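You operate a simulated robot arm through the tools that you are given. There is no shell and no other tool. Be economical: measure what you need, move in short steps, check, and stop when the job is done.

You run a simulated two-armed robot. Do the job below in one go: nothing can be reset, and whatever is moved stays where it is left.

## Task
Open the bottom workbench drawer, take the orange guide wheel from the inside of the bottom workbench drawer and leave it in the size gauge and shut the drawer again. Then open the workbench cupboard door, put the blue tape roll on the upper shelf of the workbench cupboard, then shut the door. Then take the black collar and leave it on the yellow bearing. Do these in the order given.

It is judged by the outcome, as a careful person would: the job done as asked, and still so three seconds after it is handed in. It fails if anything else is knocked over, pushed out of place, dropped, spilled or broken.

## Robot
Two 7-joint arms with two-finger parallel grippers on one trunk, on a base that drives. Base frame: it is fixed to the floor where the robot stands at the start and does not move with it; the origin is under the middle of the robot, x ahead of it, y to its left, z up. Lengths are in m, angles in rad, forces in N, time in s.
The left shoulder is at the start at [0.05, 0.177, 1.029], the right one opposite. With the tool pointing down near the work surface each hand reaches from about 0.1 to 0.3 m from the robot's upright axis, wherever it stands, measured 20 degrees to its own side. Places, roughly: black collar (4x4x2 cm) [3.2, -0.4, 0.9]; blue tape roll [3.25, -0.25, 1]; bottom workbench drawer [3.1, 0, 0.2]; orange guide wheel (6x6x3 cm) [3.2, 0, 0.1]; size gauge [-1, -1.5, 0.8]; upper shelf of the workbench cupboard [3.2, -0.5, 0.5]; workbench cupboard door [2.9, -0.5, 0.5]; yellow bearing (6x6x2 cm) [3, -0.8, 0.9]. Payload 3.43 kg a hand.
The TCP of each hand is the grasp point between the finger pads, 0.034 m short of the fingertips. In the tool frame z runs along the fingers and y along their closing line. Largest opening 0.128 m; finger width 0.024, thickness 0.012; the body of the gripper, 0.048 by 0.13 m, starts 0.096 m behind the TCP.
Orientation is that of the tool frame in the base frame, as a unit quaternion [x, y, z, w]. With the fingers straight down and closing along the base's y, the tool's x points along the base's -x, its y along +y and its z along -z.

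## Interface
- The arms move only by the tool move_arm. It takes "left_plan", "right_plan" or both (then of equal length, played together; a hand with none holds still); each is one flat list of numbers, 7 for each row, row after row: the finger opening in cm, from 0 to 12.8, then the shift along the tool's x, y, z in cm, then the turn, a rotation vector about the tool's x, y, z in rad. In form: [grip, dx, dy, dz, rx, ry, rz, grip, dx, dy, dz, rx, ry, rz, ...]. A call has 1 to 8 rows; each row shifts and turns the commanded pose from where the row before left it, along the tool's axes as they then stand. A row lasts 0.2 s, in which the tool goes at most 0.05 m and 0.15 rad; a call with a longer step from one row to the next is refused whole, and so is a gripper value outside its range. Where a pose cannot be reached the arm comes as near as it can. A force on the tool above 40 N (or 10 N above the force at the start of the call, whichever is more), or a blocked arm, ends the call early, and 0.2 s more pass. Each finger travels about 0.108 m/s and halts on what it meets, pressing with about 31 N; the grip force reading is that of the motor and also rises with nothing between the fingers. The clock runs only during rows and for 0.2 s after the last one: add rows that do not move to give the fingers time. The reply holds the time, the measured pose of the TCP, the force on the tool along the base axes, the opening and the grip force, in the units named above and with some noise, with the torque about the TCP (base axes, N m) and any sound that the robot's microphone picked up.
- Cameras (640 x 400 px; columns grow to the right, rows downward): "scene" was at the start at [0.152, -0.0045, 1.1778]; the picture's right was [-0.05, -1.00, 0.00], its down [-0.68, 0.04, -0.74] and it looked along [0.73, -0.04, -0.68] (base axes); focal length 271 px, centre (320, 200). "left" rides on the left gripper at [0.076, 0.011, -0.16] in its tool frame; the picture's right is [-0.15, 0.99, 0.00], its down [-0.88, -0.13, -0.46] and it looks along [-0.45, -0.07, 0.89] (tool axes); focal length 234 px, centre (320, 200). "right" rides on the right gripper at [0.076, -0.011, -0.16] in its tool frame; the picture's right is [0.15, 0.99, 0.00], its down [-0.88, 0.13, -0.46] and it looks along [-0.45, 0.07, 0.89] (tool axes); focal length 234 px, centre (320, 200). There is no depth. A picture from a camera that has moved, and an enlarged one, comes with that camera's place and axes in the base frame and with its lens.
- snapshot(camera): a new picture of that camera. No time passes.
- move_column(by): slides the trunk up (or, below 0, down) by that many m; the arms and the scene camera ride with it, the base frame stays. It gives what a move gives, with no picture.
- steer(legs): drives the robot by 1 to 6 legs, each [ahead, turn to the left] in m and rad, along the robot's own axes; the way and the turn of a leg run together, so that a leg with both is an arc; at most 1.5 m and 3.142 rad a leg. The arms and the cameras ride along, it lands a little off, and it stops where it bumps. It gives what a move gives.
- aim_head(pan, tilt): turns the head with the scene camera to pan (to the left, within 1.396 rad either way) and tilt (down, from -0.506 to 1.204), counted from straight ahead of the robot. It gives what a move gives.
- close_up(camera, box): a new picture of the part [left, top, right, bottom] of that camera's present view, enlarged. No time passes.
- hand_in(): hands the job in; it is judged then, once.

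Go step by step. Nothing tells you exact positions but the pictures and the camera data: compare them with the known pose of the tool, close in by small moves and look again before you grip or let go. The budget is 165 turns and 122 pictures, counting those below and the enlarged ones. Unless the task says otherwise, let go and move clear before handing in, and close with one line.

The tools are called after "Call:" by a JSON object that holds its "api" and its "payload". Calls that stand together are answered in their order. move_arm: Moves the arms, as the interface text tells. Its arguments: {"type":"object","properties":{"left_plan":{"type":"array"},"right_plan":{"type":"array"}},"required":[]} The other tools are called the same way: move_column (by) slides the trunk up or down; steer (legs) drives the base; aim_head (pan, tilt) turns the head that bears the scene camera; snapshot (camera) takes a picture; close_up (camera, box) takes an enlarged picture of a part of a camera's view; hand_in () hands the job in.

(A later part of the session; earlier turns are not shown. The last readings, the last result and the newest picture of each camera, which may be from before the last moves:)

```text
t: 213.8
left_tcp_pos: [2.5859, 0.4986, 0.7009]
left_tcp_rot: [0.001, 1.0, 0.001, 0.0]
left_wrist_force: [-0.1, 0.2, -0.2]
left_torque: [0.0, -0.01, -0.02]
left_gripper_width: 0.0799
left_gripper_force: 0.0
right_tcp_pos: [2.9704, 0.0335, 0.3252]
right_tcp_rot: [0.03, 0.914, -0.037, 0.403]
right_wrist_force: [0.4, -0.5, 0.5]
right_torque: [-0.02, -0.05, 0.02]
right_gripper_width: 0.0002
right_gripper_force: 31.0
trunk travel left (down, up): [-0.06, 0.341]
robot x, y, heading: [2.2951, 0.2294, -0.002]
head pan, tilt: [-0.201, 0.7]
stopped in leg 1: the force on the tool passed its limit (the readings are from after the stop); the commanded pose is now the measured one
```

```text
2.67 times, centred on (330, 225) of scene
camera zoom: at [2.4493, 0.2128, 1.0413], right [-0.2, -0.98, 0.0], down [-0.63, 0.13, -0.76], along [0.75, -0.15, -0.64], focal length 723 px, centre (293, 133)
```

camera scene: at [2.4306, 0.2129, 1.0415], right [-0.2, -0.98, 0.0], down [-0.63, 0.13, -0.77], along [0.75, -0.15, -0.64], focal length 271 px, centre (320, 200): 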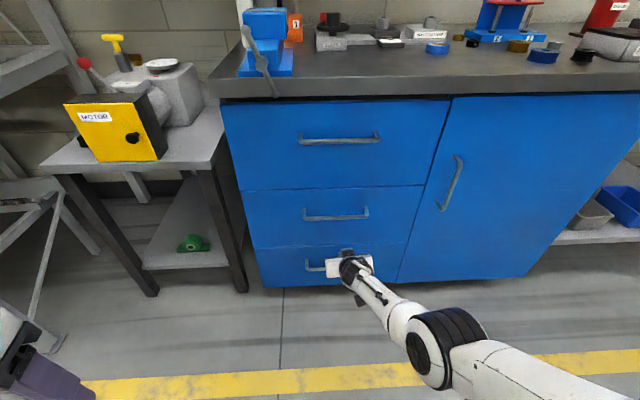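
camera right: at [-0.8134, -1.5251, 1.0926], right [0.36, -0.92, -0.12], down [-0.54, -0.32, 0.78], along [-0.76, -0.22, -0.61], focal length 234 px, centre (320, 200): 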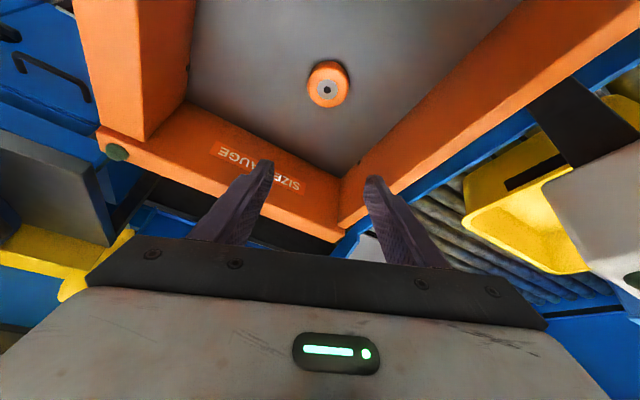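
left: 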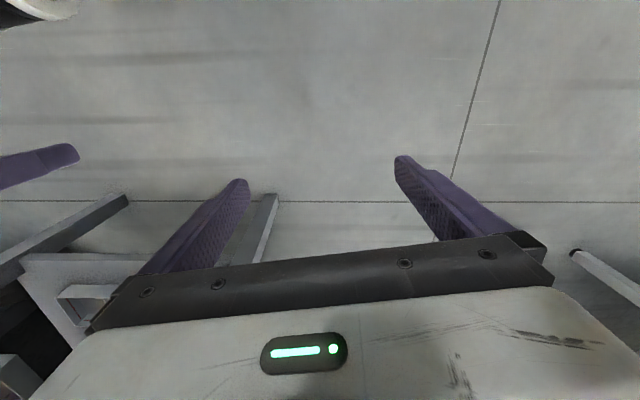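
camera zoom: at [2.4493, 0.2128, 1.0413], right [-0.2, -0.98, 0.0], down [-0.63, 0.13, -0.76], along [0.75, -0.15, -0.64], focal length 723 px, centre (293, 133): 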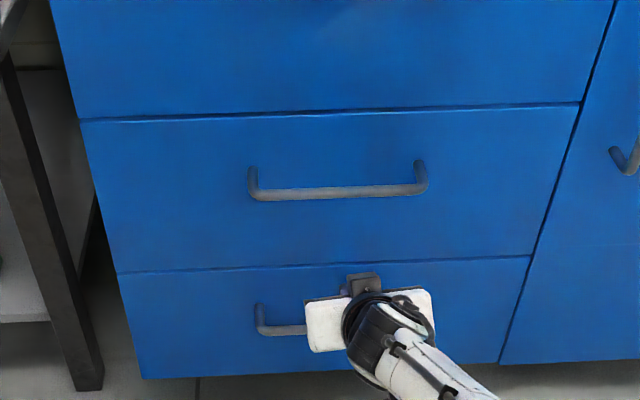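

The drawer is shut (push force peaked). Next, the cupboard door: I back off, raise the trunk and level the right hand (fingers forward, closing sideways) for the vertical handle.

Call:
{"api": "steer", "payload": {"legs": [[-0.25, 0]]}}

Call:
{"api": "move_column", "payload": {"by": 0.18}}

Call:
{"api": "move_arm", "payload": {"right_plan": [3, 0, 0, 0, 0, -0.148, 0, 6, 0, 0, 0, 0, -0.148, 0, 8, 0, 0, 0, 0, -0.148, 0, 8, 0, 0, 0, 0, -0.148, 0, 8, 0, 0, 0, 0, -0.148, 0]}}

Call:
{"api": "snapshot", "payload": {"camera": "scene"}}

```text
t: 215.6
left_tcp_pos: [2.3367, 0.499, 0.7008]
left_tcp_rot: [0.0, 1.0, 0.0, 0.0]
left_wrist_force: [0.4, 0.1, 1.0]
left_torque: [0.04, -0.01, 0.03]
left_gripper_width: 0.08
left_gripper_force: 0.1
right_tcp_pos: [2.72, 0.0335, 0.3243]
right_tcp_rot: [0.029, 0.914, -0.036, 0.403]
right_wrist_force: [-0.1, 0.5, 1.0]
right_torque: [-0.03, 0.01, 0.03]
right_gripper_width: 0.0
right_gripper_force: 30.9
trunk travel left (down, up): [-0.06, 0.341]
robot x, y, heading: [2.0483, 0.2332, -0.007]
head pan, tilt: [-0.201, 0.7]
```

```text
t: 217.6
left_tcp_pos: [2.3367, 0.4987, 0.8807]
left_tcp_rot: [0.001, 1.0, 0.001, 0.0]
left_wrist_force: [-0.3, 0.0, -0.1]
left_torque: [0.02, 0.06, -0.04]
left_gripper_width: 0.0801
left_gripper_force: 0.0
right_tcp_pos: [2.7205, 0.0337, 0.5036]
right_tcp_rot: [0.03, 0.913, -0.037, 0.404]
right_wrist_force: [0.2, 0.0, 0.1]
right_torque: [-0.01, 0.0, 0.0]
right_gripper_width: 0.0
right_gripper_force: 30.6
trunk travel left (down, up): [-0.24, 0.161]
robot x, y, heading: [2.0472, 0.2336, 0.001]
head pan, tilt: [-0.201, 0.7]
```

```text
t: 218.8
left_tcp_pos: [2.336, 0.4991, 0.88]
left_tcp_rot: [0.001, 1.0, 0.002, 0.001]
left_wrist_force: [-0.2, -0.8, 0.8]
left_torque: [0.01, -0.03, 0.02]
left_gripper_width: 0.0801
left_gripper_force: 0.1
right_tcp_pos: [2.7016, -0.0183, 0.5768]
right_tcp_rot: [0.02, 0.731, -0.049, 0.68]
right_wrist_force: [-0.5, 0.1, 0.3]
right_torque: [0.0, 0.04, -0.04]
right_gripper_width: 0.0798
right_gripper_force: 0.1
right hand out of reach, approached as far as the arm can: row 1, 2, 3, 4, 5
trunk travel left (down, up): [-0.24, 0.161]
robot x, y, heading: [2.0521, 0.2314, -0.002]
head pan, tilt: [-0.201, 0.7]
```

```text
53 pictures are left
camera scene: at [2.1994, 0.213, 1.2216], right [-0.2, -0.98, 0.0], down [-0.63, 0.13, -0.77], along [0.75, -0.15, -0.64], focal length 271 px, centre (320, 200)
```

scene: 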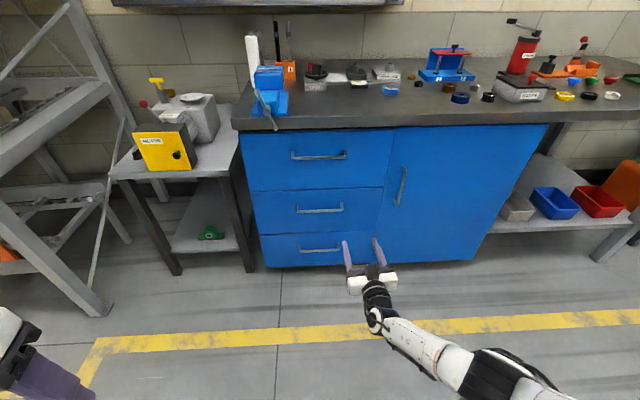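

The door handle is a vertical bar near [2.97, -0.27], z 0.47–0.66. I shift the robot ~0.25 m to the right to line up.

Call:
{"api": "steer", "payload": {"legs": [[-0.2, 0], [0, -0.8], [0.36, 0], [0, 0.8]]}}

Call:
{"api": "snapshot", "payload": {"camera": "right"}}

Call:
{"api": "snapshot", "payload": {"camera": "scene"}}

```text
t: 226.5
left_tcp_pos: [2.3868, 0.2414, 0.8805]
left_tcp_rot: [0.003, 1.0, 0.001, 0.001]
left_wrist_force: [0.6, 0.8, 0.0]
left_torque: [-0.01, -0.03, 0.01]
left_gripper_width: 0.0799
left_gripper_force: 0.0
right_tcp_pos: [2.7505, -0.2779, 0.5773]
right_tcp_rot: [0.021, 0.732, -0.049, 0.68]
right_wrist_force: [0.2, 0.0, 0.5]
right_torque: [-0.03, 0.0, -0.01]
right_gripper_width: 0.0802
right_gripper_force: 0.1
trunk travel left (down, up): [-0.24, 0.161]
robot x, y, heading: [2.0989, -0.0293, -0.013]
head pan, tilt: [-0.201, 0.7]
```

```text
52 pictures are left
camera right: at [2.5871, -0.2748, 0.5143], right [0.09, 0.98, -0.19], down [-0.37, 0.21, 0.91], along [0.92, -0.01, 0.38], focal length 234 px, centre (320, 200)
```

right: 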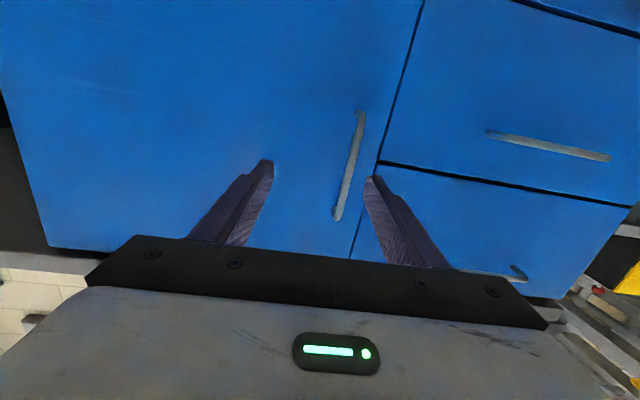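

```text
51 pictures are left
camera scene: at [2.2499, -0.0439, 1.2215], right [-0.21, -0.98, 0.0], down [-0.63, 0.13, -0.77], along [0.75, -0.16, -0.64], focal length 271 px, centre (320, 200)
```

scene: 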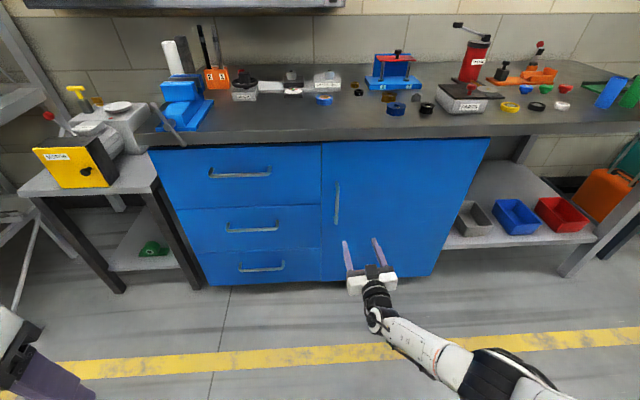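

The handle is ~4 cm left of the hand's line. I shift left, then drive closer.

Call:
{"api": "move_arm", "payload": {"right_plan": [8, 0, 2.5, 0, 0, 0, 0, 8, 0, 2.2, 0, 0, 0, 0]}}

Call:
{"api": "steer", "payload": {"legs": [[0.12, 0]]}}

Call:
{"api": "snapshot", "payload": {"camera": "right"}}

```text
t: 227.1
left_tcp_pos: [2.3874, 0.2407, 0.8811]
left_tcp_rot: [0.003, 1.0, 0.0, 0.001]
left_wrist_force: [1.1, 1.2, -0.3]
left_torque: [-0.01, -0.03, 0.0]
left_gripper_width: 0.08
left_gripper_force: 0.0
right_tcp_pos: [2.7565, -0.2307, 0.5747]
right_tcp_rot: [0.022, 0.732, -0.05, 0.679]
right_wrist_force: [0.7, 0.3, 0.4]
right_torque: [0.02, -0.05, -0.01]
right_gripper_width: 0.08
right_gripper_force: 0.0
trunk travel left (down, up): [-0.24, 0.161]
robot x, y, heading: [2.0922, -0.0258, -0.007]
head pan, tilt: [-0.201, 0.7]
```

```text
t: 228.3
left_tcp_pos: [2.5069, 0.2395, 0.8813]
left_tcp_rot: [0.003, 1.0, 0.0, 0.0]
left_wrist_force: [-0.4, -0.9, -0.6]
left_torque: [0.01, -0.01, 0.02]
left_gripper_width: 0.0799
left_gripper_force: 0.2
right_tcp_pos: [2.8749, -0.2325, 0.5743]
right_tcp_rot: [0.022, 0.733, -0.05, 0.679]
right_wrist_force: [0.7, -0.3, 0.2]
right_torque: [0.04, -0.02, 0.0]
right_gripper_width: 0.0799
right_gripper_force: 0.0
trunk travel left (down, up): [-0.24, 0.161]
robot x, y, heading: [2.216, -0.0276, -0.007]
head pan, tilt: [-0.201, 0.7]
```

```text
50 pictures are left
camera right: at [2.711, -0.2295, 0.512], right [0.09, 0.98, -0.19], down [-0.37, 0.21, 0.91], along [0.92, -0.01, 0.38], focal length 234 px, centre (320, 200)
```

right: 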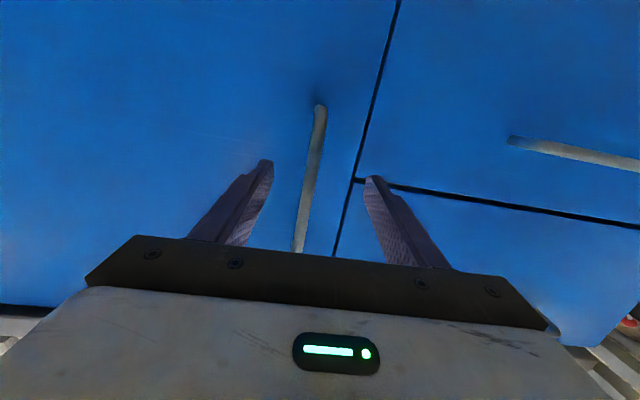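

The bar is well between the fingers. I drive the last 8 cm and close.

Call:
{"api": "steer", "payload": {"legs": [[0.08, 0]]}}

Call:
{"api": "move_arm", "payload": {"right_plan": [4, 0, 0, 0, 0, 0, 0, 0, 0, 0, 0, 0, 0, 0, 0, 0, 0, 0, 0, 0, 0, 0, 0, 0, 0, 0, 0, 0]}}

Call:
{"api": "snapshot", "payload": {"camera": "right"}}

```text
t: 229.3
left_tcp_pos: [2.5636, 0.2388, 0.8809]
left_tcp_rot: [0.002, 1.0, 0.002, 0.0]
left_wrist_force: [0.0, 0.6, 0.3]
left_torque: [0.0, 0.01, 0.01]
left_gripper_width: 0.0802
left_gripper_force: 0.1
right_tcp_pos: [2.9273, -0.2332, 0.5732]
right_tcp_rot: [0.023, 0.728, -0.053, 0.683]
right_wrist_force: [-4.3, 0.9, 3.2]
right_torque: [-0.17, -0.11, -0.19]
right_gripper_width: 0.08
right_gripper_force: 0.1
trunk travel left (down, up): [-0.24, 0.161]
robot x, y, heading: [2.2714, -0.0323, -0.011]
head pan, tilt: [-0.201, 0.7]
stopped in leg 1: the force on the tool passed its limit (the readings are from after the stop); the commanded pose is now the measured one
```

```text
t: 230.3
left_tcp_pos: [2.5629, 0.239, 0.8819]
left_tcp_rot: [0.002, 1.0, 0.002, 0.0]
left_wrist_force: [0.9, -0.1, 0.4]
left_torque: [0.03, 0.0, 0.01]
left_gripper_width: 0.08
left_gripper_force: 0.1
right_tcp_pos: [2.9259, -0.2463, 0.5728]
right_tcp_rot: [0.03, 0.728, -0.061, 0.682]
right_wrist_force: [-12.1, -37.1, 10.7]
right_torque: [1.25, 0.4, 0.17]
right_gripper_width: 0.0127
right_gripper_force: 45.2
trunk travel left (down, up): [-0.24, 0.161]
robot x, y, heading: [2.2721, -0.0272, -0.012]
head pan, tilt: [-0.201, 0.7]
```

```text
49 pictures are left
camera right: at [2.7624, -0.2388, 0.5082], right [0.11, 0.97, -0.19], down [-0.38, 0.22, 0.9], along [0.92, -0.03, 0.39], focal length 234 px, centre (320, 200)
```

right: 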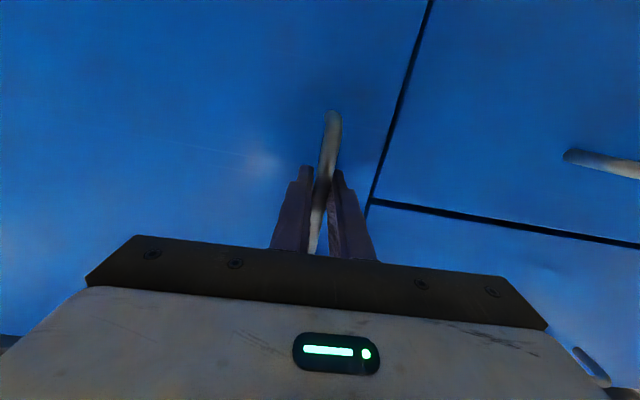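

Handle gripped. I relieve the sideways load, then pull the door open in steps: base back, hand shifted right along the door's arc (radius ≈0.53).

Call:
{"api": "move_arm", "payload": {"right_plan": [0, 0, -1.3, 0, 0, 0, 0]}}

Call:
{"api": "steer", "payload": {"legs": [[-0.08, 0]]}}

Call:
{"api": "move_arm", "payload": {"right_plan": [0, 0, -1.2, 0, 0, 0, 0]}}

Call:
{"api": "steer", "payload": {"legs": [[-0.07, 0]]}}

Call:
{"api": "snapshot", "payload": {"camera": "scene"}}

```text
t: 230.7
left_tcp_pos: [2.5643, 0.2394, 0.8797]
left_tcp_rot: [0.003, 1.0, 0.002, 0.002]
left_wrist_force: [0.3, 0.1, 0.7]
left_torque: [-0.01, 0.01, -0.02]
left_gripper_width: 0.0802
left_gripper_force: 0.0
right_tcp_pos: [2.925, -0.2452, 0.572]
right_tcp_rot: [0.024, 0.729, -0.054, 0.682]
right_wrist_force: [-0.2, -16.6, -2.0]
right_torque: [0.9, -1.51, 0.02]
right_gripper_width: 0.0126
right_gripper_force: 44.7
trunk travel left (down, up): [-0.24, 0.161]
robot x, y, heading: [2.2736, -0.0272, -0.006]
head pan, tilt: [-0.201, 0.7]
```

```text
t: 231.8
left_tcp_pos: [2.485, 0.24, 0.8817]
left_tcp_rot: [0.003, 1.0, 0.001, 0.0]
left_wrist_force: [-0.1, -0.9, -0.9]
left_torque: [0.0, 0.0, 0.0]
left_gripper_width: 0.0802
left_gripper_force: 0.1
right_tcp_pos: [2.846, -0.2482, 0.5716]
right_tcp_rot: [0.024, 0.729, -0.054, 0.682]
right_wrist_force: [1.0, -19.7, 0.4]
right_torque: [1.18, -0.07, 0.02]
right_gripper_width: 0.0124
right_gripper_force: 45.1
trunk travel left (down, up): [-0.24, 0.161]
robot x, y, heading: [2.1969, -0.0279, -0.007]
head pan, tilt: [-0.201, 0.7]
```

```text
t: 232.2
left_tcp_pos: [2.4844, 0.2411, 0.8804]
left_tcp_rot: [0.003, 1.0, 0.001, 0.001]
left_wrist_force: [-0.4, -0.5, -0.3]
left_torque: [0.01, -0.02, -0.04]
left_gripper_width: 0.0802
left_gripper_force: 0.1
right_tcp_pos: [2.8439, -0.2486, 0.5728]
right_tcp_rot: [0.02, 0.731, -0.047, 0.681]
right_wrist_force: [-2.2, 26.7, -9.0]
right_torque: [0.99, -1.22, -0.03]
right_gripper_width: 0.0125
right_gripper_force: 45.4
trunk travel left (down, up): [-0.24, 0.161]
robot x, y, heading: [2.1944, -0.0301, -0.008]
head pan, tilt: [-0.201, 0.7]
```

```text
t: 233.2
left_tcp_pos: [2.4166, 0.2397, 0.8808]
left_tcp_rot: [0.003, 1.0, 0.001, 0.0]
left_wrist_force: [0.2, 0.5, -0.1]
left_torque: [0.03, 0.01, -0.04]
left_gripper_width: 0.0801
left_gripper_force: 0.1
right_tcp_pos: [2.7758, -0.2612, 0.5731]
right_tcp_rot: [0.027, 0.73, -0.056, 0.681]
right_wrist_force: [-2.6, 6.9, -5.7]
right_torque: [1.27, 0.38, -0.08]
right_gripper_width: 0.0124
right_gripper_force: 44.6
trunk travel left (down, up): [-0.24, 0.161]
robot x, y, heading: [2.1249, -0.0268, -0.011]
head pan, tilt: [-0.201, 0.7]
```

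```text
48 pictures are left
camera scene: at [2.2785, -0.0447, 1.2214], right [-0.21, -0.98, 0.0], down [-0.63, 0.13, -0.76], along [0.75, -0.16, -0.64], focal length 271 px, centre (320, 200)
```

scene: 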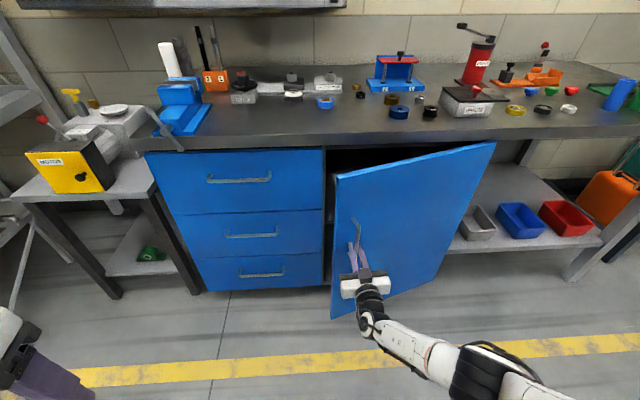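

The door is swinging open (~16°). I continue along the arc.

Call:
{"api": "move_arm", "payload": {"right_plan": [0, 0, -1.3, 0, 0, 0, 0]}}

Call:
{"api": "steer", "payload": {"legs": [[-0.06, 0]]}}

Call:
{"api": "move_arm", "payload": {"right_plan": [0, 0, -1.5, 0, 0, 0, 0, 0, 0, -0.8, 0, 0, 0, 0]}}

Call:
{"api": "steer", "payload": {"legs": [[-0.06, 0]]}}

Call:
{"api": "move_arm", "payload": {"right_plan": [0, 0, -1.5, 0, 0, 0, 0, 0, 0, -1.3, 0, 0, 0, 0]}}

Call:
{"api": "steer", "payload": {"legs": [[-0.06, 0]]}}

Call:
{"api": "snapshot", "payload": {"camera": "scene"}}

```text
t: 233.6
left_tcp_pos: [2.416, 0.2435, 0.8809]
left_tcp_rot: [0.003, 1.0, 0.001, 0.0]
left_wrist_force: [-0.1, 0.0, 0.4]
left_torque: [-0.01, -0.03, -0.03]
left_gripper_width: 0.08
left_gripper_force: 0.1
right_tcp_pos: [2.7721, -0.2616, 0.5729]
right_tcp_rot: [0.023, 0.73, -0.048, 0.681]
right_wrist_force: [-7.4, 26.8, -6.1]
right_torque: [0.96, -1.07, -0.03]
right_gripper_width: 0.0124
right_gripper_force: 44.9
trunk travel left (down, up): [-0.24, 0.161]
robot x, y, heading: [2.1263, -0.0251, -0.01]
head pan, tilt: [-0.201, 0.7]
```

```text
t: 234.6
left_tcp_pos: [2.3573, 0.2395, 0.8806]
left_tcp_rot: [0.002, 1.0, 0.002, 0.0]
left_wrist_force: [0.9, 0.2, 0.8]
left_torque: [0.03, -0.03, 0.0]
left_gripper_width: 0.08
left_gripper_force: 0.1
right_tcp_pos: [2.7146, -0.281, 0.5733]
right_tcp_rot: [0.031, 0.729, -0.06, 0.681]
right_wrist_force: [9.7, -22.8, -4.7]
right_torque: [1.16, 0.25, -0.06]
right_gripper_width: 0.0124
right_gripper_force: 45.0
trunk travel left (down, up): [-0.24, 0.161]
robot x, y, heading: [2.066, -0.0256, -0.013]
head pan, tilt: [-0.201, 0.7]
```

```text
t: 235.2
left_tcp_pos: [2.3573, 0.2417, 0.881]
left_tcp_rot: [0.002, 1.0, 0.002, 0.001]
left_wrist_force: [-0.1, 0.7, 0.0]
left_torque: [0.0, 0.02, 0.0]
left_gripper_width: 0.0799
left_gripper_force: 0.2
right_tcp_pos: [2.7115, -0.2837, 0.5731]
right_tcp_rot: [0.026, 0.732, -0.046, 0.679]
right_wrist_force: [-0.8, 0.4, 0.9]
right_torque: [1.2, -0.05, 0.04]
right_gripper_width: 0.0121
right_gripper_force: 44.9
trunk travel left (down, up): [-0.24, 0.161]
robot x, y, heading: [2.0677, -0.029, -0.011]
head pan, tilt: [-0.201, 0.7]
stopped in row 2 (right hand): the force on the tool passed its limit (the readings are from after the stop); the commanded pose is now the measured one
```

```text
t: 236.1
left_tcp_pos: [2.3154, 0.2414, 0.8809]
left_tcp_rot: [0.003, 1.0, 0.002, 0.0]
left_wrist_force: [0.3, -0.6, -0.1]
left_torque: [0.0, -0.01, 0.03]
left_gripper_width: 0.0798
left_gripper_force: 0.1
right_tcp_pos: [2.6694, -0.302, 0.5735]
right_tcp_rot: [0.037, 0.73, -0.059, 0.679]
right_wrist_force: [-0.4, -0.5, -1.3]
right_torque: [1.18, -0.48, -0.04]
right_gripper_width: 0.0124
right_gripper_force: 45.3
trunk travel left (down, up): [-0.24, 0.161]
robot x, y, heading: [2.0302, -0.0252, -0.01]
head pan, tilt: [-0.201, 0.7]
stopped in leg 1: the force on the tool passed its limit (the readings are from after the stop); the commanded pose is now the measured one
```

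```text
t: 236.7
left_tcp_pos: [2.3153, 0.2416, 0.8812]
left_tcp_rot: [0.002, 1.0, 0.003, 0.002]
left_wrist_force: [-0.1, -0.3, -0.3]
left_torque: [0.02, 0.02, 0.01]
left_gripper_width: 0.0799
left_gripper_force: 0.0
right_tcp_pos: [2.6644, -0.305, 0.5734]
right_tcp_rot: [0.028, 0.732, -0.045, 0.679]
right_wrist_force: [-0.1, 1.1, 1.4]
right_torque: [1.29, 0.0, 0.1]
right_gripper_width: 0.0119
right_gripper_force: 45.0
trunk travel left (down, up): [-0.24, 0.161]
robot x, y, heading: [2.0221, -0.0264, -0.008]
head pan, tilt: [-0.201, 0.7]
stopped in row 2 (right hand): the force on the tool passed its limit (the readings are from after the stop); the commanded pose is now the measured one
```

```text
t: 237.6
left_tcp_pos: [2.2811, 0.2426, 0.8811]
left_tcp_rot: [0.002, 1.0, 0.002, 0.0]
left_wrist_force: [0.9, 0.5, -1.0]
left_torque: [0.02, 0.01, 0.02]
left_gripper_width: 0.0799
left_gripper_force: 0.1
right_tcp_pos: [2.6308, -0.3265, 0.5728]
right_tcp_rot: [0.039, 0.732, -0.059, 0.678]
right_wrist_force: [-0.4, -0.3, -2.1]
right_torque: [1.17, -0.78, -0.08]
right_gripper_width: 0.0122
right_gripper_force: 45.0
trunk travel left (down, up): [-0.24, 0.161]
robot x, y, heading: [1.9929, -0.0226, -0.011]
head pan, tilt: [-0.201, 0.7]
stopped in leg 1: the force on the tool passed its limit (the readings are from after the stop); the commanded pose is now the measured one
```

```text
47 pictures are left
camera scene: at [2.1426, -0.0437, 1.2215], right [-0.21, -0.98, 0.0], down [-0.63, 0.13, -0.76], along [0.75, -0.16, -0.64], focal length 271 px, centre (320, 200)
```

scene: 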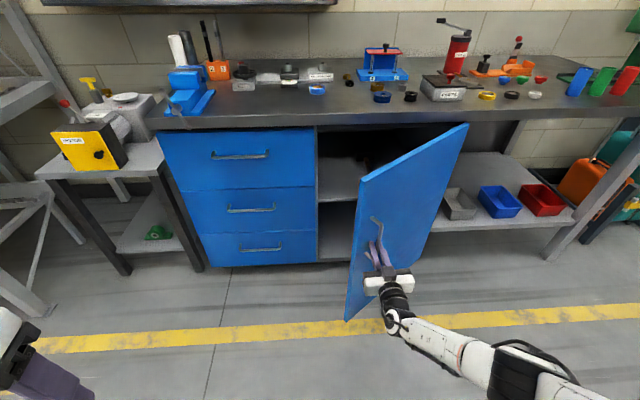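

The door is ~35° open. I release, step back, move the hand left past the door edge, then go inside and sweep the door wider.

Call:
{"api": "move_arm", "payload": {"right_plan": [4, 0, 0, 0, 0, 0, 0, 6, 0, 0, 0, 0, 0, 0, 7, 0, 0, 0, 0, 0, 0]}}

Call:
{"api": "steer", "payload": {"legs": [[-0.12, 0]]}}

Call:
{"api": "move_arm", "payload": {"right_plan": [3, 0, 4, 0, 0, 0, 0, 0, 0, 4, 0, 0, 0, 0, 0, 0, 4, 0, 0, 0, 0, 0, 0, 4, 0, 0, 0, 0, 0, 0, 4, 0, 0, 0, 0]}}

Call:
{"api": "snapshot", "payload": {"camera": "scene"}}

```text
t: 238.4
left_tcp_pos: [2.2811, 0.2418, 0.8804]
left_tcp_rot: [0.003, 1.0, 0.002, 0.0]
left_wrist_force: [-0.8, 0.9, -0.2]
left_torque: [0.0, 0.0, -0.01]
left_gripper_width: 0.08
left_gripper_force: 0.0
right_tcp_pos: [2.6304, -0.3253, 0.5734]
right_tcp_rot: [0.037, 0.731, -0.06, 0.679]
right_wrist_force: [0.1, 0.3, 0.1]
right_torque: [0.01, -0.01, 0.01]
right_gripper_width: 0.0699
right_gripper_force: 0.0
trunk travel left (down, up): [-0.24, 0.161]
robot x, y, heading: [1.9899, -0.0257, -0.01]
head pan, tilt: [-0.201, 0.7]
```

```text
t: 239.2
left_tcp_pos: [2.271, 0.2431, 0.8805]
left_tcp_rot: [0.006, 1.0, 0.002, 0.001]
left_wrist_force: [-0.2, -0.4, -0.2]
left_torque: [-0.04, 0.03, 0.02]
left_gripper_width: 0.08
left_gripper_force: 0.1
right_tcp_pos: [2.6207, -0.3262, 0.5731]
right_tcp_rot: [0.037, 0.732, -0.061, 0.678]
right_wrist_force: [0.0, -0.1, -0.5]
right_torque: [-0.02, 0.02, -0.04]
right_gripper_width: 0.0702
right_gripper_force: 0.0
trunk travel left (down, up): [-0.24, 0.161]
robot x, y, heading: [1.982, -0.0209, -0.013]
head pan, tilt: [-0.201, 0.7]
stopped in leg 1: the robot was blocked; the commanded pose is now the measured one
```

```text
t: 240.4
left_tcp_pos: [2.2713, 0.2431, 0.8811]
left_tcp_rot: [0.005, 1.0, 0.002, 0.0]
left_wrist_force: [-0.7, -0.5, 0.2]
left_torque: [0.0, -0.03, 0.01]
left_gripper_width: 0.08
left_gripper_force: 0.0
right_tcp_pos: [2.6377, -0.1571, 0.5944]
right_tcp_rot: [0.038, 0.732, -0.062, 0.678]
right_wrist_force: [0.0, 0.7, -0.3]
right_torque: [0.02, 0.01, 0.0]
right_gripper_width: 0.0001
right_gripper_force: 31.1
right hand out of reach, approached as far as the arm can: row 3, 4, 5
trunk travel left (down, up): [-0.24, 0.161]
robot x, y, heading: [1.9806, -0.0214, -0.018]
head pan, tilt: [-0.201, 0.7]
```

```text
46 pictures are left
camera scene: at [2.1322, -0.0406, 1.2215], right [-0.21, -0.98, 0.0], down [-0.63, 0.14, -0.76], along [0.75, -0.16, -0.64], focal length 271 px, centre (320, 200)
```

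scene: 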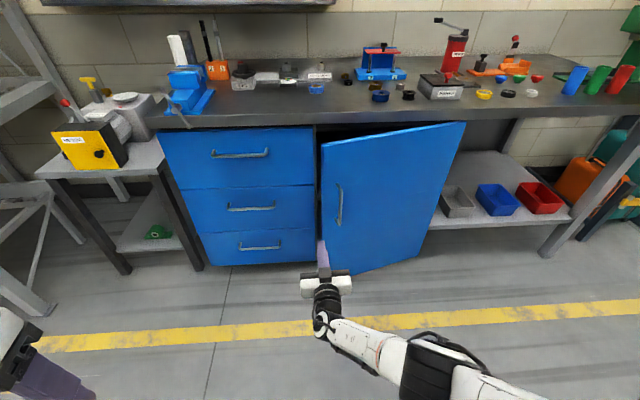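

The base met the bench end behind (must not reverse past x≈1.99), and the hand dragged the door back to ~12°. I'll hook the edge from inside: yaw the closed hand to the right first, then approach.

Call:
{"api": "move_arm", "payload": {"right_plan": [0, 0, 0, 0, 0.14, 0, 0, 0, 0, 0, 0, 0.14, 0, 0, 0, 0, 0, 0, 0.14, 0, 0, 0, 0, 0, 0, 0.14, 0, 0, 0, 0, 0, 0, 0.14, 0, 0, 0, 0, 0, 0, 0.14, 0, 0]}}

Call:
{"api": "snapshot", "payload": {"camera": "scene"}}

```text
t: 242.0
left_tcp_pos: [2.2726, 0.2426, 0.8796]
left_tcp_rot: [0.005, 1.0, 0.002, 0.0]
left_wrist_force: [-0.2, 0.4, 0.0]
left_torque: [0.05, 0.02, -0.02]
left_gripper_width: 0.0799
left_gripper_force: 0.0
right_tcp_pos: [2.5431, -0.2359, 0.6535]
right_tcp_rot: [0.302, 0.642, -0.376, 0.595]
right_wrist_force: [0.2, -0.2, -0.7]
right_torque: [0.01, 0.0, -0.01]
right_gripper_width: 0.0001
right_gripper_force: 31.1
right hand out of reach, approached as far as the arm can: row 1, 2, 3, 4, 5, 6
trunk travel left (down, up): [-0.24, 0.161]
robot x, y, heading: [1.9819, -0.0221, -0.013]
head pan, tilt: [-0.201, 0.7]
stopped in row 6 (right hand): the arm was blocked; the commanded pose is now the measured one
```

```text
45 pictures are left
camera scene: at [2.1324, -0.0403, 1.2215], right [-0.21, -0.98, 0.0], down [-0.63, 0.14, -0.76], along [0.75, -0.16, -0.64], focal length 271 px, centre (320, 200)
```

scene: 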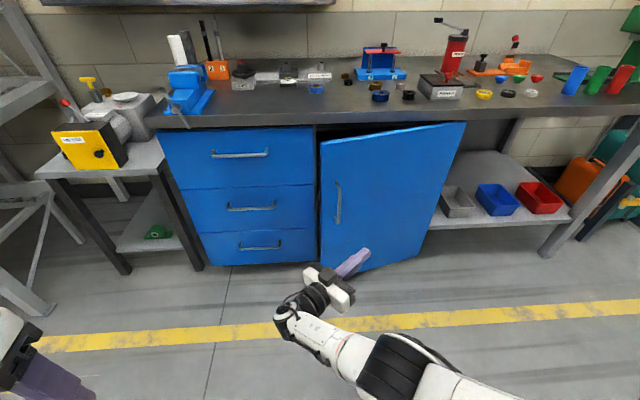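

The hand now points right-forward. I bring the base forward-left so the fist enters the gap left of the door edge.

Call:
{"api": "steer", "payload": {"legs": [[0, 0.38], [0.3, 0], [0, -0.37], [0.06, 0]]}}

Call:
{"api": "snapshot", "payload": {"camera": "scene"}}

```text
t: 246.9
left_tcp_pos: [2.6057, 0.3526, 0.8811]
left_tcp_rot: [-0.001, 1.0, 0.002, -0.001]
left_wrist_force: [-0.3, -0.2, 0.6]
left_torque: [0.0, -0.01, -0.02]
left_gripper_width: 0.0799
left_gripper_force: 0.0
right_tcp_pos: [2.8861, -0.1231, 0.6546]
right_tcp_rot: [0.298, 0.644, -0.373, 0.598]
right_wrist_force: [0.3, 0.5, -0.3]
right_torque: [0.01, -0.02, 0.0]
right_gripper_width: 0.0
right_gripper_force: 31.3
trunk travel left (down, up): [-0.24, 0.161]
robot x, y, heading: [2.3196, 0.085, -0.001]
head pan, tilt: [-0.201, 0.7]
```

```text
44 pictures are left
camera scene: at [2.4707, 0.068, 1.2214], right [-0.2, -0.98, 0.0], down [-0.63, 0.13, -0.76], along [0.75, -0.15, -0.64], focal length 271 px, centre (320, 200)
```

scene: 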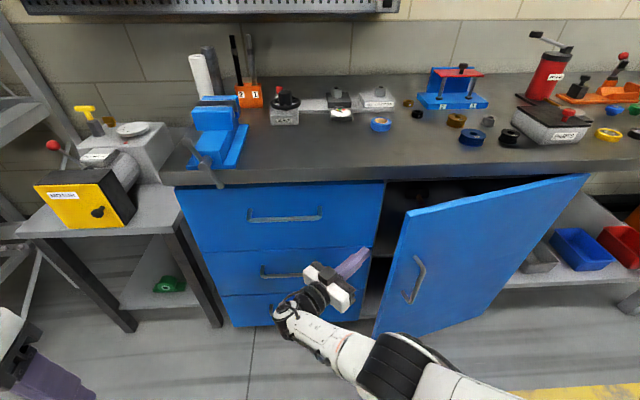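

The fist is in the gap, left of the door edge. I move it right, behind the door.

Call:
{"api": "move_arm", "payload": {"right_plan": [0, 0, -1.6, 2.8, 0, 0, 0, 0, 0, -1.6, 2.8, 0, 0, 0, 0, 0, -1.8, 2.8, 0, 0, 0]}}

Call:
{"api": "snapshot", "payload": {"camera": "scene"}}

```text
t: 247.7
left_tcp_pos: [2.6059, 0.3528, 0.8805]
left_tcp_rot: [-0.001, 1.0, 0.003, 0.001]
left_wrist_force: [0.0, -0.2, -1.0]
left_torque: [0.0, 0.01, -0.02]
left_gripper_width: 0.0799
left_gripper_force: 0.0
right_tcp_pos: [2.8885, -0.2221, 0.6603]
right_tcp_rot: [0.299, 0.644, -0.372, 0.598]
right_wrist_force: [-0.2, -0.9, 0.8]
right_torque: [0.02, 0.01, 0.0]
right_gripper_width: 0.0
right_gripper_force: 30.7
trunk travel left (down, up): [-0.24, 0.161]
robot x, y, heading: [2.3173, 0.0853, -0.003]
head pan, tilt: [-0.201, 0.7]
```

```text
43 pictures are left
camera scene: at [2.4704, 0.068, 1.2215], right [-0.2, -0.98, 0.0], down [-0.63, 0.13, -0.76], along [0.75, -0.15, -0.64], focal length 271 px, centre (320, 200)
```

scene: 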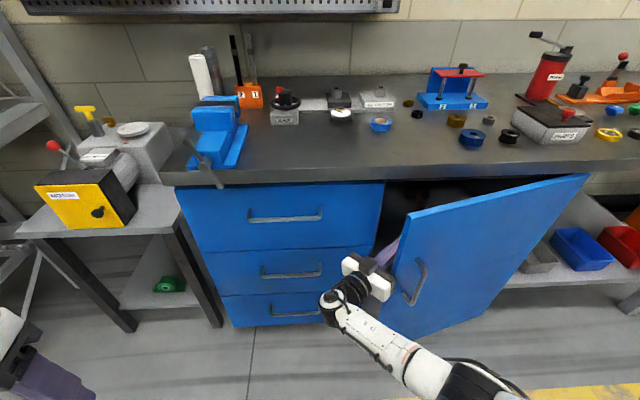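

The fingers are behind the door. I turn the base right to sweep it open.

Call:
{"api": "steer", "payload": {"legs": [[0, -0.7]]}}

Call:
{"api": "aim_head", "payload": {"pan": 0.2, "tilt": 0.7}}

Call:
{"api": "snapshot", "payload": {"camera": "scene"}}

```text
t: 248.9
left_tcp_pos: [2.6405, 0.3118, 0.881]
left_tcp_rot: [0.069, 0.998, 0.002, 0.0]
left_wrist_force: [0.1, 0.6, -0.1]
left_torque: [-0.02, -0.04, 0.03]
left_gripper_width: 0.0802
left_gripper_force: 0.1
right_tcp_pos: [2.8419, -0.2827, 0.66]
right_tcp_rot: [0.337, 0.627, -0.403, 0.575]
right_wrist_force: [-0.2, 0.8, -0.7]
right_torque: [0.03, -0.01, -0.01]
right_gripper_width: 0.0
right_gripper_force: 31.1
trunk travel left (down, up): [-0.24, 0.161]
robot x, y, heading: [2.3163, 0.086, -0.139]
head pan, tilt: [-0.201, 0.7]
stopped in leg 1: the force on the tool passed its limit (the readings are from after the stop); the commanded pose is now the measured one
```

```text
t: 249.7
left_tcp_pos: [2.6399, 0.3108, 0.8799]
left_tcp_rot: [0.067, 0.998, 0.002, 0.0]
left_wrist_force: [-1.3, 0.5, 0.3]
left_torque: [0.02, 0.0, -0.01]
left_gripper_width: 0.0797
left_gripper_force: 0.1
right_tcp_pos: [2.8432, -0.2823, 0.6593]
right_tcp_rot: [0.338, 0.627, -0.405, 0.573]
right_wrist_force: [-0.8, 1.7, 0.9]
right_torque: [-0.06, 0.03, -0.13]
right_gripper_width: 0.0
right_gripper_force: 31.2
trunk travel left (down, up): [-0.24, 0.161]
robot x, y, heading: [2.3162, 0.0861, -0.137]
head pan, tilt: [0.201, 0.7]
```

```text
42 pictures are left
camera scene: at [2.4712, 0.0816, 1.2215], right [0.06, -1.0, 0.0], down [-0.64, -0.04, -0.76], along [0.76, 0.05, -0.64], focal length 271 px, centre (320, 200)
```

scene: 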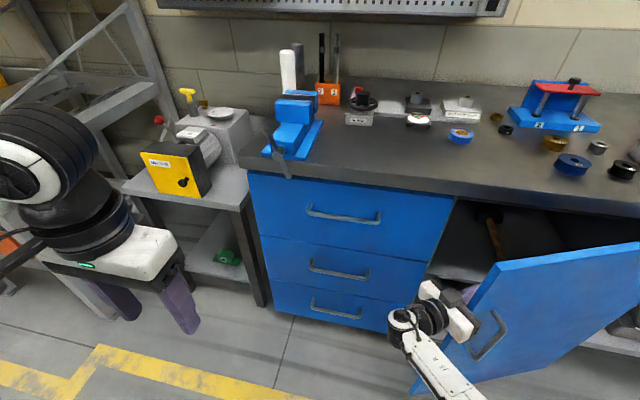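

The door moves; its edge now bears on the hand. I pull back 0.18 m to swing it further.

Call:
{"api": "steer", "payload": {"legs": [[-0.18, 0]]}}

Call:
{"api": "aim_head", "payload": {"pan": -0.1, "tilt": 0.7}}

Call:
{"api": "snapshot", "payload": {"camera": "scene"}}

```text
t: 251.2
left_tcp_pos: [2.461, 0.3368, 0.8813]
left_tcp_rot: [0.068, 0.998, 0.002, 0.0]
left_wrist_force: [0.4, -0.3, -0.3]
left_torque: [0.0, -0.01, 0.02]
left_gripper_width: 0.08
left_gripper_force: 0.2
right_tcp_pos: [2.664, -0.2581, 0.6599]
right_tcp_rot: [0.338, 0.627, -0.405, 0.573]
right_wrist_force: [0.5, -0.1, 0.1]
right_torque: [0.02, -0.02, 0.01]
right_gripper_width: 0.0
right_gripper_force: 30.8
trunk travel left (down, up): [-0.24, 0.161]
robot x, y, heading: [2.1371, 0.1087, -0.138]
head pan, tilt: [0.201, 0.7]
```

```text
t: 252.0
left_tcp_pos: [2.4617, 0.3365, 0.881]
left_tcp_rot: [0.068, 0.998, 0.001, 0.001]
left_wrist_force: [0.6, 0.2, -0.2]
left_torque: [0.02, 0.03, 0.02]
left_gripper_width: 0.08
left_gripper_force: 0.1
right_tcp_pos: [2.6641, -0.2592, 0.6594]
right_tcp_rot: [0.338, 0.627, -0.405, 0.573]
right_wrist_force: [0.2, -0.3, 0.7]
right_torque: [-0.02, -0.01, -0.01]
right_gripper_width: 0.0002
right_gripper_force: 31.0
trunk travel left (down, up): [-0.24, 0.161]
robot x, y, heading: [2.1415, 0.1077, -0.141]
head pan, tilt: [-0.099, 0.7]
```

```text
41 pictures are left
camera scene: at [2.2904, 0.0808, 1.2215], right [-0.23, -0.97, 0.0], down [-0.63, 0.15, -0.76], along [0.74, -0.18, -0.64], focal length 271 px, centre (320, 200)
```

scene: 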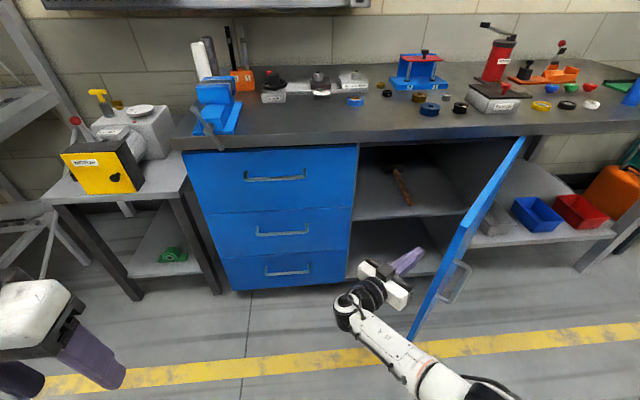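

The door is at ~37° and I can see the upper shelf (with a hammer on it). I move the hand deeper inside and sweep right again.

Call:
{"api": "steer", "payload": {"legs": [[0.13, 0], [0, -0.6]]}}

Call:
{"api": "aim_head", "payload": {"pan": 0.3, "tilt": 0.8}}

Call:
{"api": "snapshot", "payload": {"camera": "scene"}}

```text
t: 255.0
left_tcp_pos: [2.6612, 0.0966, 0.879]
left_tcp_rot: [0.36, 0.933, 0.002, 0.001]
left_wrist_force: [0.4, 0.3, 0.3]
left_torque: [0.03, 0.0, 0.0]
left_gripper_width: 0.0801
left_gripper_force: 0.1
right_tcp_pos: [2.4909, -0.5089, 0.6593]
right_tcp_rot: [-0.508, -0.499, 0.556, -0.428]
right_wrist_force: [0.0, 0.9, 0.0]
right_torque: [-0.02, -0.02, -0.02]
right_gripper_width: 0.0
right_gripper_force: 31.2
trunk travel left (down, up): [-0.24, 0.161]
robot x, y, heading: [2.2697, 0.0903, -0.737]
head pan, tilt: [-0.099, 0.7]
```

```text
t: 255.8
left_tcp_pos: [2.6604, 0.0964, 0.8812]
left_tcp_rot: [0.36, 0.933, 0.001, 0.001]
left_wrist_force: [0.8, -1.2, -0.5]
left_torque: [-0.02, 0.0, 0.01]
left_gripper_width: 0.0799
left_gripper_force: 0.1
right_tcp_pos: [2.4916, -0.5081, 0.6592]
right_tcp_rot: [-0.509, -0.498, 0.557, -0.427]
right_wrist_force: [-0.7, -0.3, -0.3]
right_torque: [0.01, -0.01, -0.01]
right_gripper_width: 0.0
right_gripper_force: 31.0
trunk travel left (down, up): [-0.24, 0.161]
robot x, y, heading: [2.2701, 0.0921, -0.741]
head pan, tilt: [0.3, 0.799]
```

```text
40 pictures are left
camera scene: at [2.3914, 0.0112, 1.2133], right [-0.43, -0.91, 0.0], down [-0.65, 0.3, -0.7], along [0.63, -0.3, -0.72], focal length 271 px, centre (320, 200)
```

scene: 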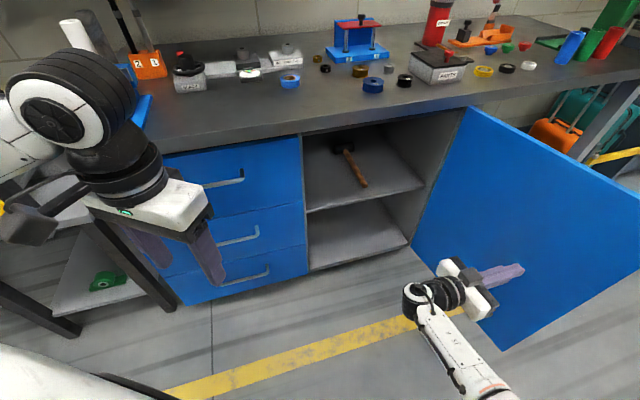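

The door is well open (~70°). I raise the left hand clear of the counter and push the door a bit further.

Call:
{"api": "move_arm", "payload": {"left_plan": [8, 2, 0, -4, 0, 0, 0, 8, 2, 0, -4, 0, 0, 0, 8, 0, 0, -4, 0, 0, 0]}}

Call:
{"api": "steer", "payload": {"legs": [[0.22, 0], [0, -0.5]]}}

Call:
{"api": "aim_head", "payload": {"pan": 0.6, "tilt": 0.8}}

Call:
{"api": "snapshot", "payload": {"camera": "scene"}}

```text
t: 256.6
left_tcp_pos: [2.6304, 0.122, 1.0006]
left_tcp_rot: [0.361, 0.933, 0.002, 0.001]
left_wrist_force: [0.4, 0.2, -0.2]
left_torque: [-0.03, -0.01, -0.03]
left_gripper_width: 0.0798
left_gripper_force: 0.0
right_tcp_pos: [2.4923, -0.508, 0.6604]
right_tcp_rot: [-0.509, -0.498, 0.557, -0.428]
right_wrist_force: [-0.1, -0.7, 0.4]
right_torque: [-0.03, 0.02, -0.02]
right_gripper_width: 0.0
right_gripper_force: 31.1
trunk travel left (down, up): [-0.24, 0.161]
robot x, y, heading: [2.2693, 0.0937, -0.739]
head pan, tilt: [0.3, 0.799]
```

```text
t: 259.7
left_tcp_pos: [2.7613, -0.2011, 1.0011]
left_tcp_rot: [0.58, 0.814, 0.001, 0.0]
left_wrist_force: [0.6, 0.0, 0.4]
left_torque: [-0.02, -0.01, -0.02]
left_gripper_width: 0.0797
left_gripper_force: 0.1
right_tcp_pos: [2.3371, -0.689, 0.6597]
right_tcp_rot: [-0.617, -0.356, 0.645, -0.277]
right_wrist_force: [-0.1, -0.3, 0.1]
right_torque: [0.02, 0.01, 0.0]
right_gripper_width: 0.0
right_gripper_force: 31.1
trunk travel left (down, up): [-0.24, 0.161]
robot x, y, heading: [2.4264, -0.0538, -1.238]
head pan, tilt: [0.3, 0.799]
```

```text
t: 260.5
left_tcp_pos: [2.7613, -0.2027, 1.0001]
left_tcp_rot: [0.579, 0.815, 0.001, 0.001]
left_wrist_force: [-0.9, 0.3, 0.0]
left_torque: [0.0, -0.04, -0.01]
left_gripper_width: 0.0799
left_gripper_force: 0.1
right_tcp_pos: [2.3371, -0.6888, 0.6594]
right_tcp_rot: [-0.616, -0.357, 0.645, -0.277]
right_wrist_force: [-0.6, -0.2, 1.2]
right_torque: [0.04, -0.02, 0.01]
right_gripper_width: 0.0
right_gripper_force: 30.9
trunk travel left (down, up): [-0.24, 0.161]
robot x, y, heading: [2.4272, -0.053, -1.239]
head pan, tilt: [0.6, 0.799]
```

```text
39 pictures are left
camera scene: at [2.5151, -0.168, 1.2133], right [-0.6, -0.8, 0.0], down [-0.58, 0.43, -0.7], along [0.56, -0.42, -0.72], focal length 271 px, centre (320, 200)
```

scene: 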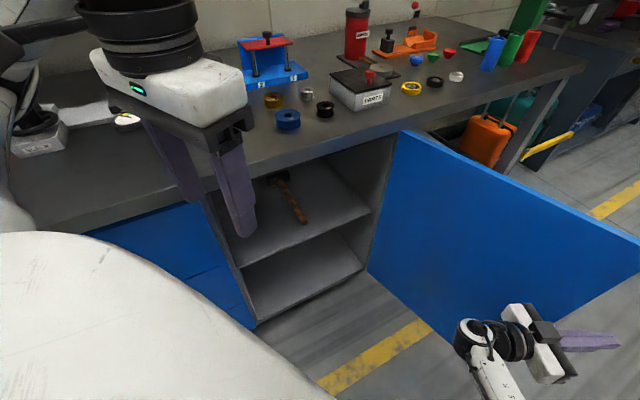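

The door stands ~98° open; the mallet occupies the middle of the upper shelf, so the roll can go at its left front (~[3.06, -0.33]). I back out and face the bench again.

Call:
{"api": "steer", "payload": {"legs": [[0, 0.55], [-0.3, 0], [0, 0.69]]}}

Call:
{"api": "aim_head", "payload": {"pan": -0.2, "tilt": 0.7}}

Call:
{"api": "snapshot", "payload": {"camera": "scene"}}

```text
t: 266.0
left_tcp_pos: [2.4457, 0.4036, 0.9997]
left_tcp_rot: [0.0, 1.0, 0.002, 0.0]
left_wrist_force: [-0.4, 1.0, 0.4]
left_torque: [-0.04, 0.02, 0.0]
left_gripper_width: 0.0799
left_gripper_force: 0.1
right_tcp_pos: [2.7665, -0.1566, 0.6601]
right_tcp_rot: [0.294, 0.648, -0.364, 0.6]
right_wrist_force: [0.3, 0.0, -0.1]
right_torque: [0.01, -0.05, 0.0]
right_gripper_width: 0.0
right_gripper_force: 30.6
trunk travel left (down, up): [-0.24, 0.161]
robot x, y, heading: [2.1976, 0.1362, 0.002]
head pan, tilt: [0.6, 0.799]
```

```text
t: 267.1
left_tcp_pos: [2.4446, 0.4051, 0.9994]
left_tcp_rot: [0.001, 1.0, 0.002, 0.0]
left_wrist_force: [-0.4, -0.6, -0.1]
left_torque: [0.0, 0.01, -0.01]
left_gripper_width: 0.0797
left_gripper_force: 0.1
right_tcp_pos: [2.7681, -0.1579, 0.6592]
right_tcp_rot: [0.296, 0.648, -0.366, 0.599]
right_wrist_force: [-0.2, -0.1, 0.4]
right_torque: [0.01, 0.02, -0.01]
right_gripper_width: 0.0003
right_gripper_force: 30.9
trunk travel left (down, up): [-0.24, 0.161]
robot x, y, heading: [2.1983, 0.1425, -0.004]
head pan, tilt: [-0.201, 0.7]
```

```text
38 pictures are left
camera scene: at [2.3498, 0.1206, 1.2215], right [-0.2, -0.98, 0.0], down [-0.63, 0.13, -0.76], along [0.75, -0.15, -0.64], focal length 271 px, centre (320, 200)
```

scene: 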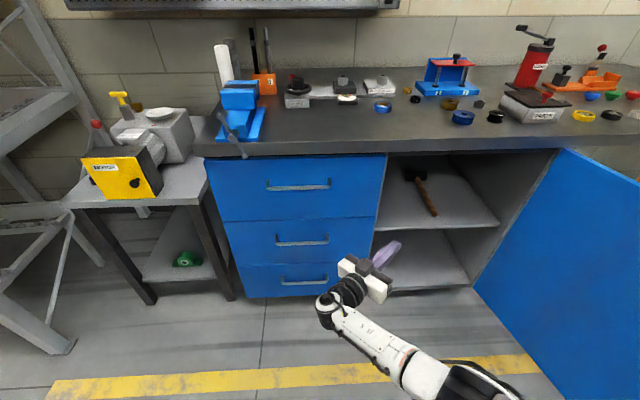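

I identify the blue tape roll (light-blue ring) at ~[3.15, -0.25], the small black collar at ~[3.2, -0.38], and the yellow bearing at ~[2.97, -0.82]. I zoom in to check.

Call:
{"api": "close_up", "payload": {"camera": "scene", "box": [340, 60, 500, 160]}}

```text
4.00 times, centred on (420, 110) of scene
camera zoom: at [2.3498, 0.1206, 1.2215], right [-0.2, -0.98, 0.0], down [-0.63, 0.13, -0.76], along [0.75, -0.15, -0.64], focal length 1084 px, centre (-80, 560)
```

zoom: 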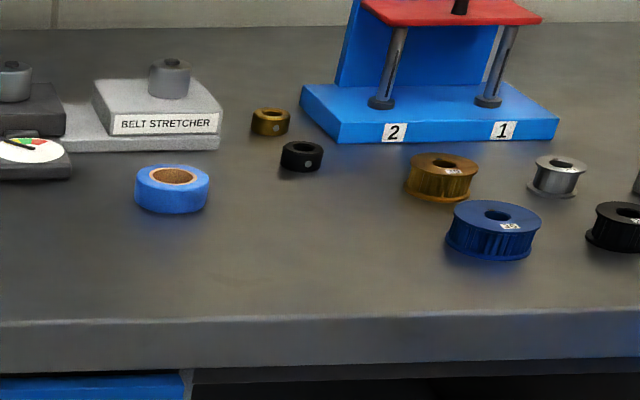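

Confirmed. I turn the right hand to a 50° forward-down pose with sideways closing, and raise it above the counter.

Call:
{"api": "move_arm", "payload": {"right_plan": [4, 0, 0, 0, -0.121, 0.071, -0.03, 8, 0, 0, 0, -0.121, 0.071, -0.03, 8, 0, 0, 0, -0.121, 0.071, -0.03, 8, 0, 0, 0, -0.121, 0.071, -0.03, 8, 0, 0, 0, -0.121, 0.071, -0.03, 8, 0, 0, 0, -0.121, 0.071, -0.03, 8, 0, 0, 0, -0.121, 0.071, -0.03, 8, 0, 0, 0, -0.121, 0.071, -0.03]}}

Call:
{"api": "move_column", "payload": {"by": 0.16}}

Call:
{"api": "move_arm", "payload": {"right_plan": [8, -2.5, 0, -2.9, 0, 0, 0, 8, -2.5, 0, -2.9, 0, 0, 0, 8, -2.5, 0, -2.9, 0, 0, 0, 8, -2.5, 0, -2.9, 0, 0, 0, 8, -2.5, 0, -2.9, 0, 0, 0, 8, -2.5, 0, -2.9, 0, 0, 0]}}

Call:
{"api": "snapshot", "payload": {"camera": "right"}}

```text
t: 268.9
left_tcp_pos: [2.4458, 0.4041, 1.0]
left_tcp_rot: [0.0, 1.0, 0.002, 0.0]
left_wrist_force: [-0.4, -0.3, 0.8]
left_torque: [0.02, -0.01, 0.02]
left_gripper_width: 0.0801
left_gripper_force: 0.1
right_tcp_pos: [2.7665, -0.158, 0.6603]
right_tcp_rot: [-0.003, 0.906, 0.001, 0.423]
right_wrist_force: [0.3, -0.5, -0.5]
right_torque: [-0.02, -0.01, 0.03]
right_gripper_width: 0.0799
right_gripper_force: 0.1
trunk travel left (down, up): [-0.24, 0.161]
robot x, y, heading: [2.194, 0.14, -0.001]
head pan, tilt: [-0.201, 0.7]
```

```text
t: 270.7
left_tcp_pos: [2.4461, 0.4043, 1.1599]
left_tcp_rot: [0.0, 1.0, 0.001, 0.0]
left_wrist_force: [0.0, -0.7, 0.1]
left_torque: [0.0, -0.02, 0.0]
left_gripper_width: 0.08
left_gripper_force: 0.0
right_tcp_pos: [2.7666, -0.157, 0.8193]
right_tcp_rot: [-0.002, 0.906, 0.001, 0.423]
right_wrist_force: [-0.2, 0.3, -0.5]
right_torque: [0.0, -0.01, -0.03]
right_gripper_width: 0.0801
right_gripper_force: 0.0
trunk travel left (down, up): [-0.4, 0.001]
robot x, y, heading: [2.1996, 0.1373, 0.001]
head pan, tilt: [-0.201, 0.7]
```

```text
t: 272.1
left_tcp_pos: [2.4465, 0.4056, 1.1602]
left_tcp_rot: [0.0, 1.0, 0.002, 0.0]
left_wrist_force: [0.5, 0.6, 0.2]
left_torque: [0.01, 0.01, 0.02]
left_gripper_width: 0.0801
left_gripper_force: 0.0
right_tcp_pos: [2.7283, -0.1573, 1.0471]
right_tcp_rot: [-0.002, 0.906, 0.001, 0.423]
right_wrist_force: [0.6, -0.2, -0.2]
right_torque: [0.03, 0.02, 0.0]
right_gripper_width: 0.0798
right_gripper_force: 0.0
trunk travel left (down, up): [-0.4, 0.001]
robot x, y, heading: [2.1971, 0.1381, 0.0]
head pan, tilt: [-0.201, 0.7]
```

```text
36 pictures are left
camera right: at [2.56, -0.1689, 1.0914], right [-0.1, 0.99, -0.11], down [0.22, 0.13, 0.97], along [0.97, 0.07, -0.23], focal length 234 px, centre (320, 200)
```

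right: 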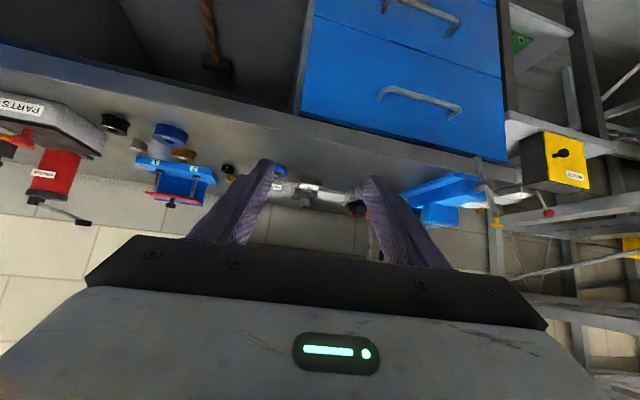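

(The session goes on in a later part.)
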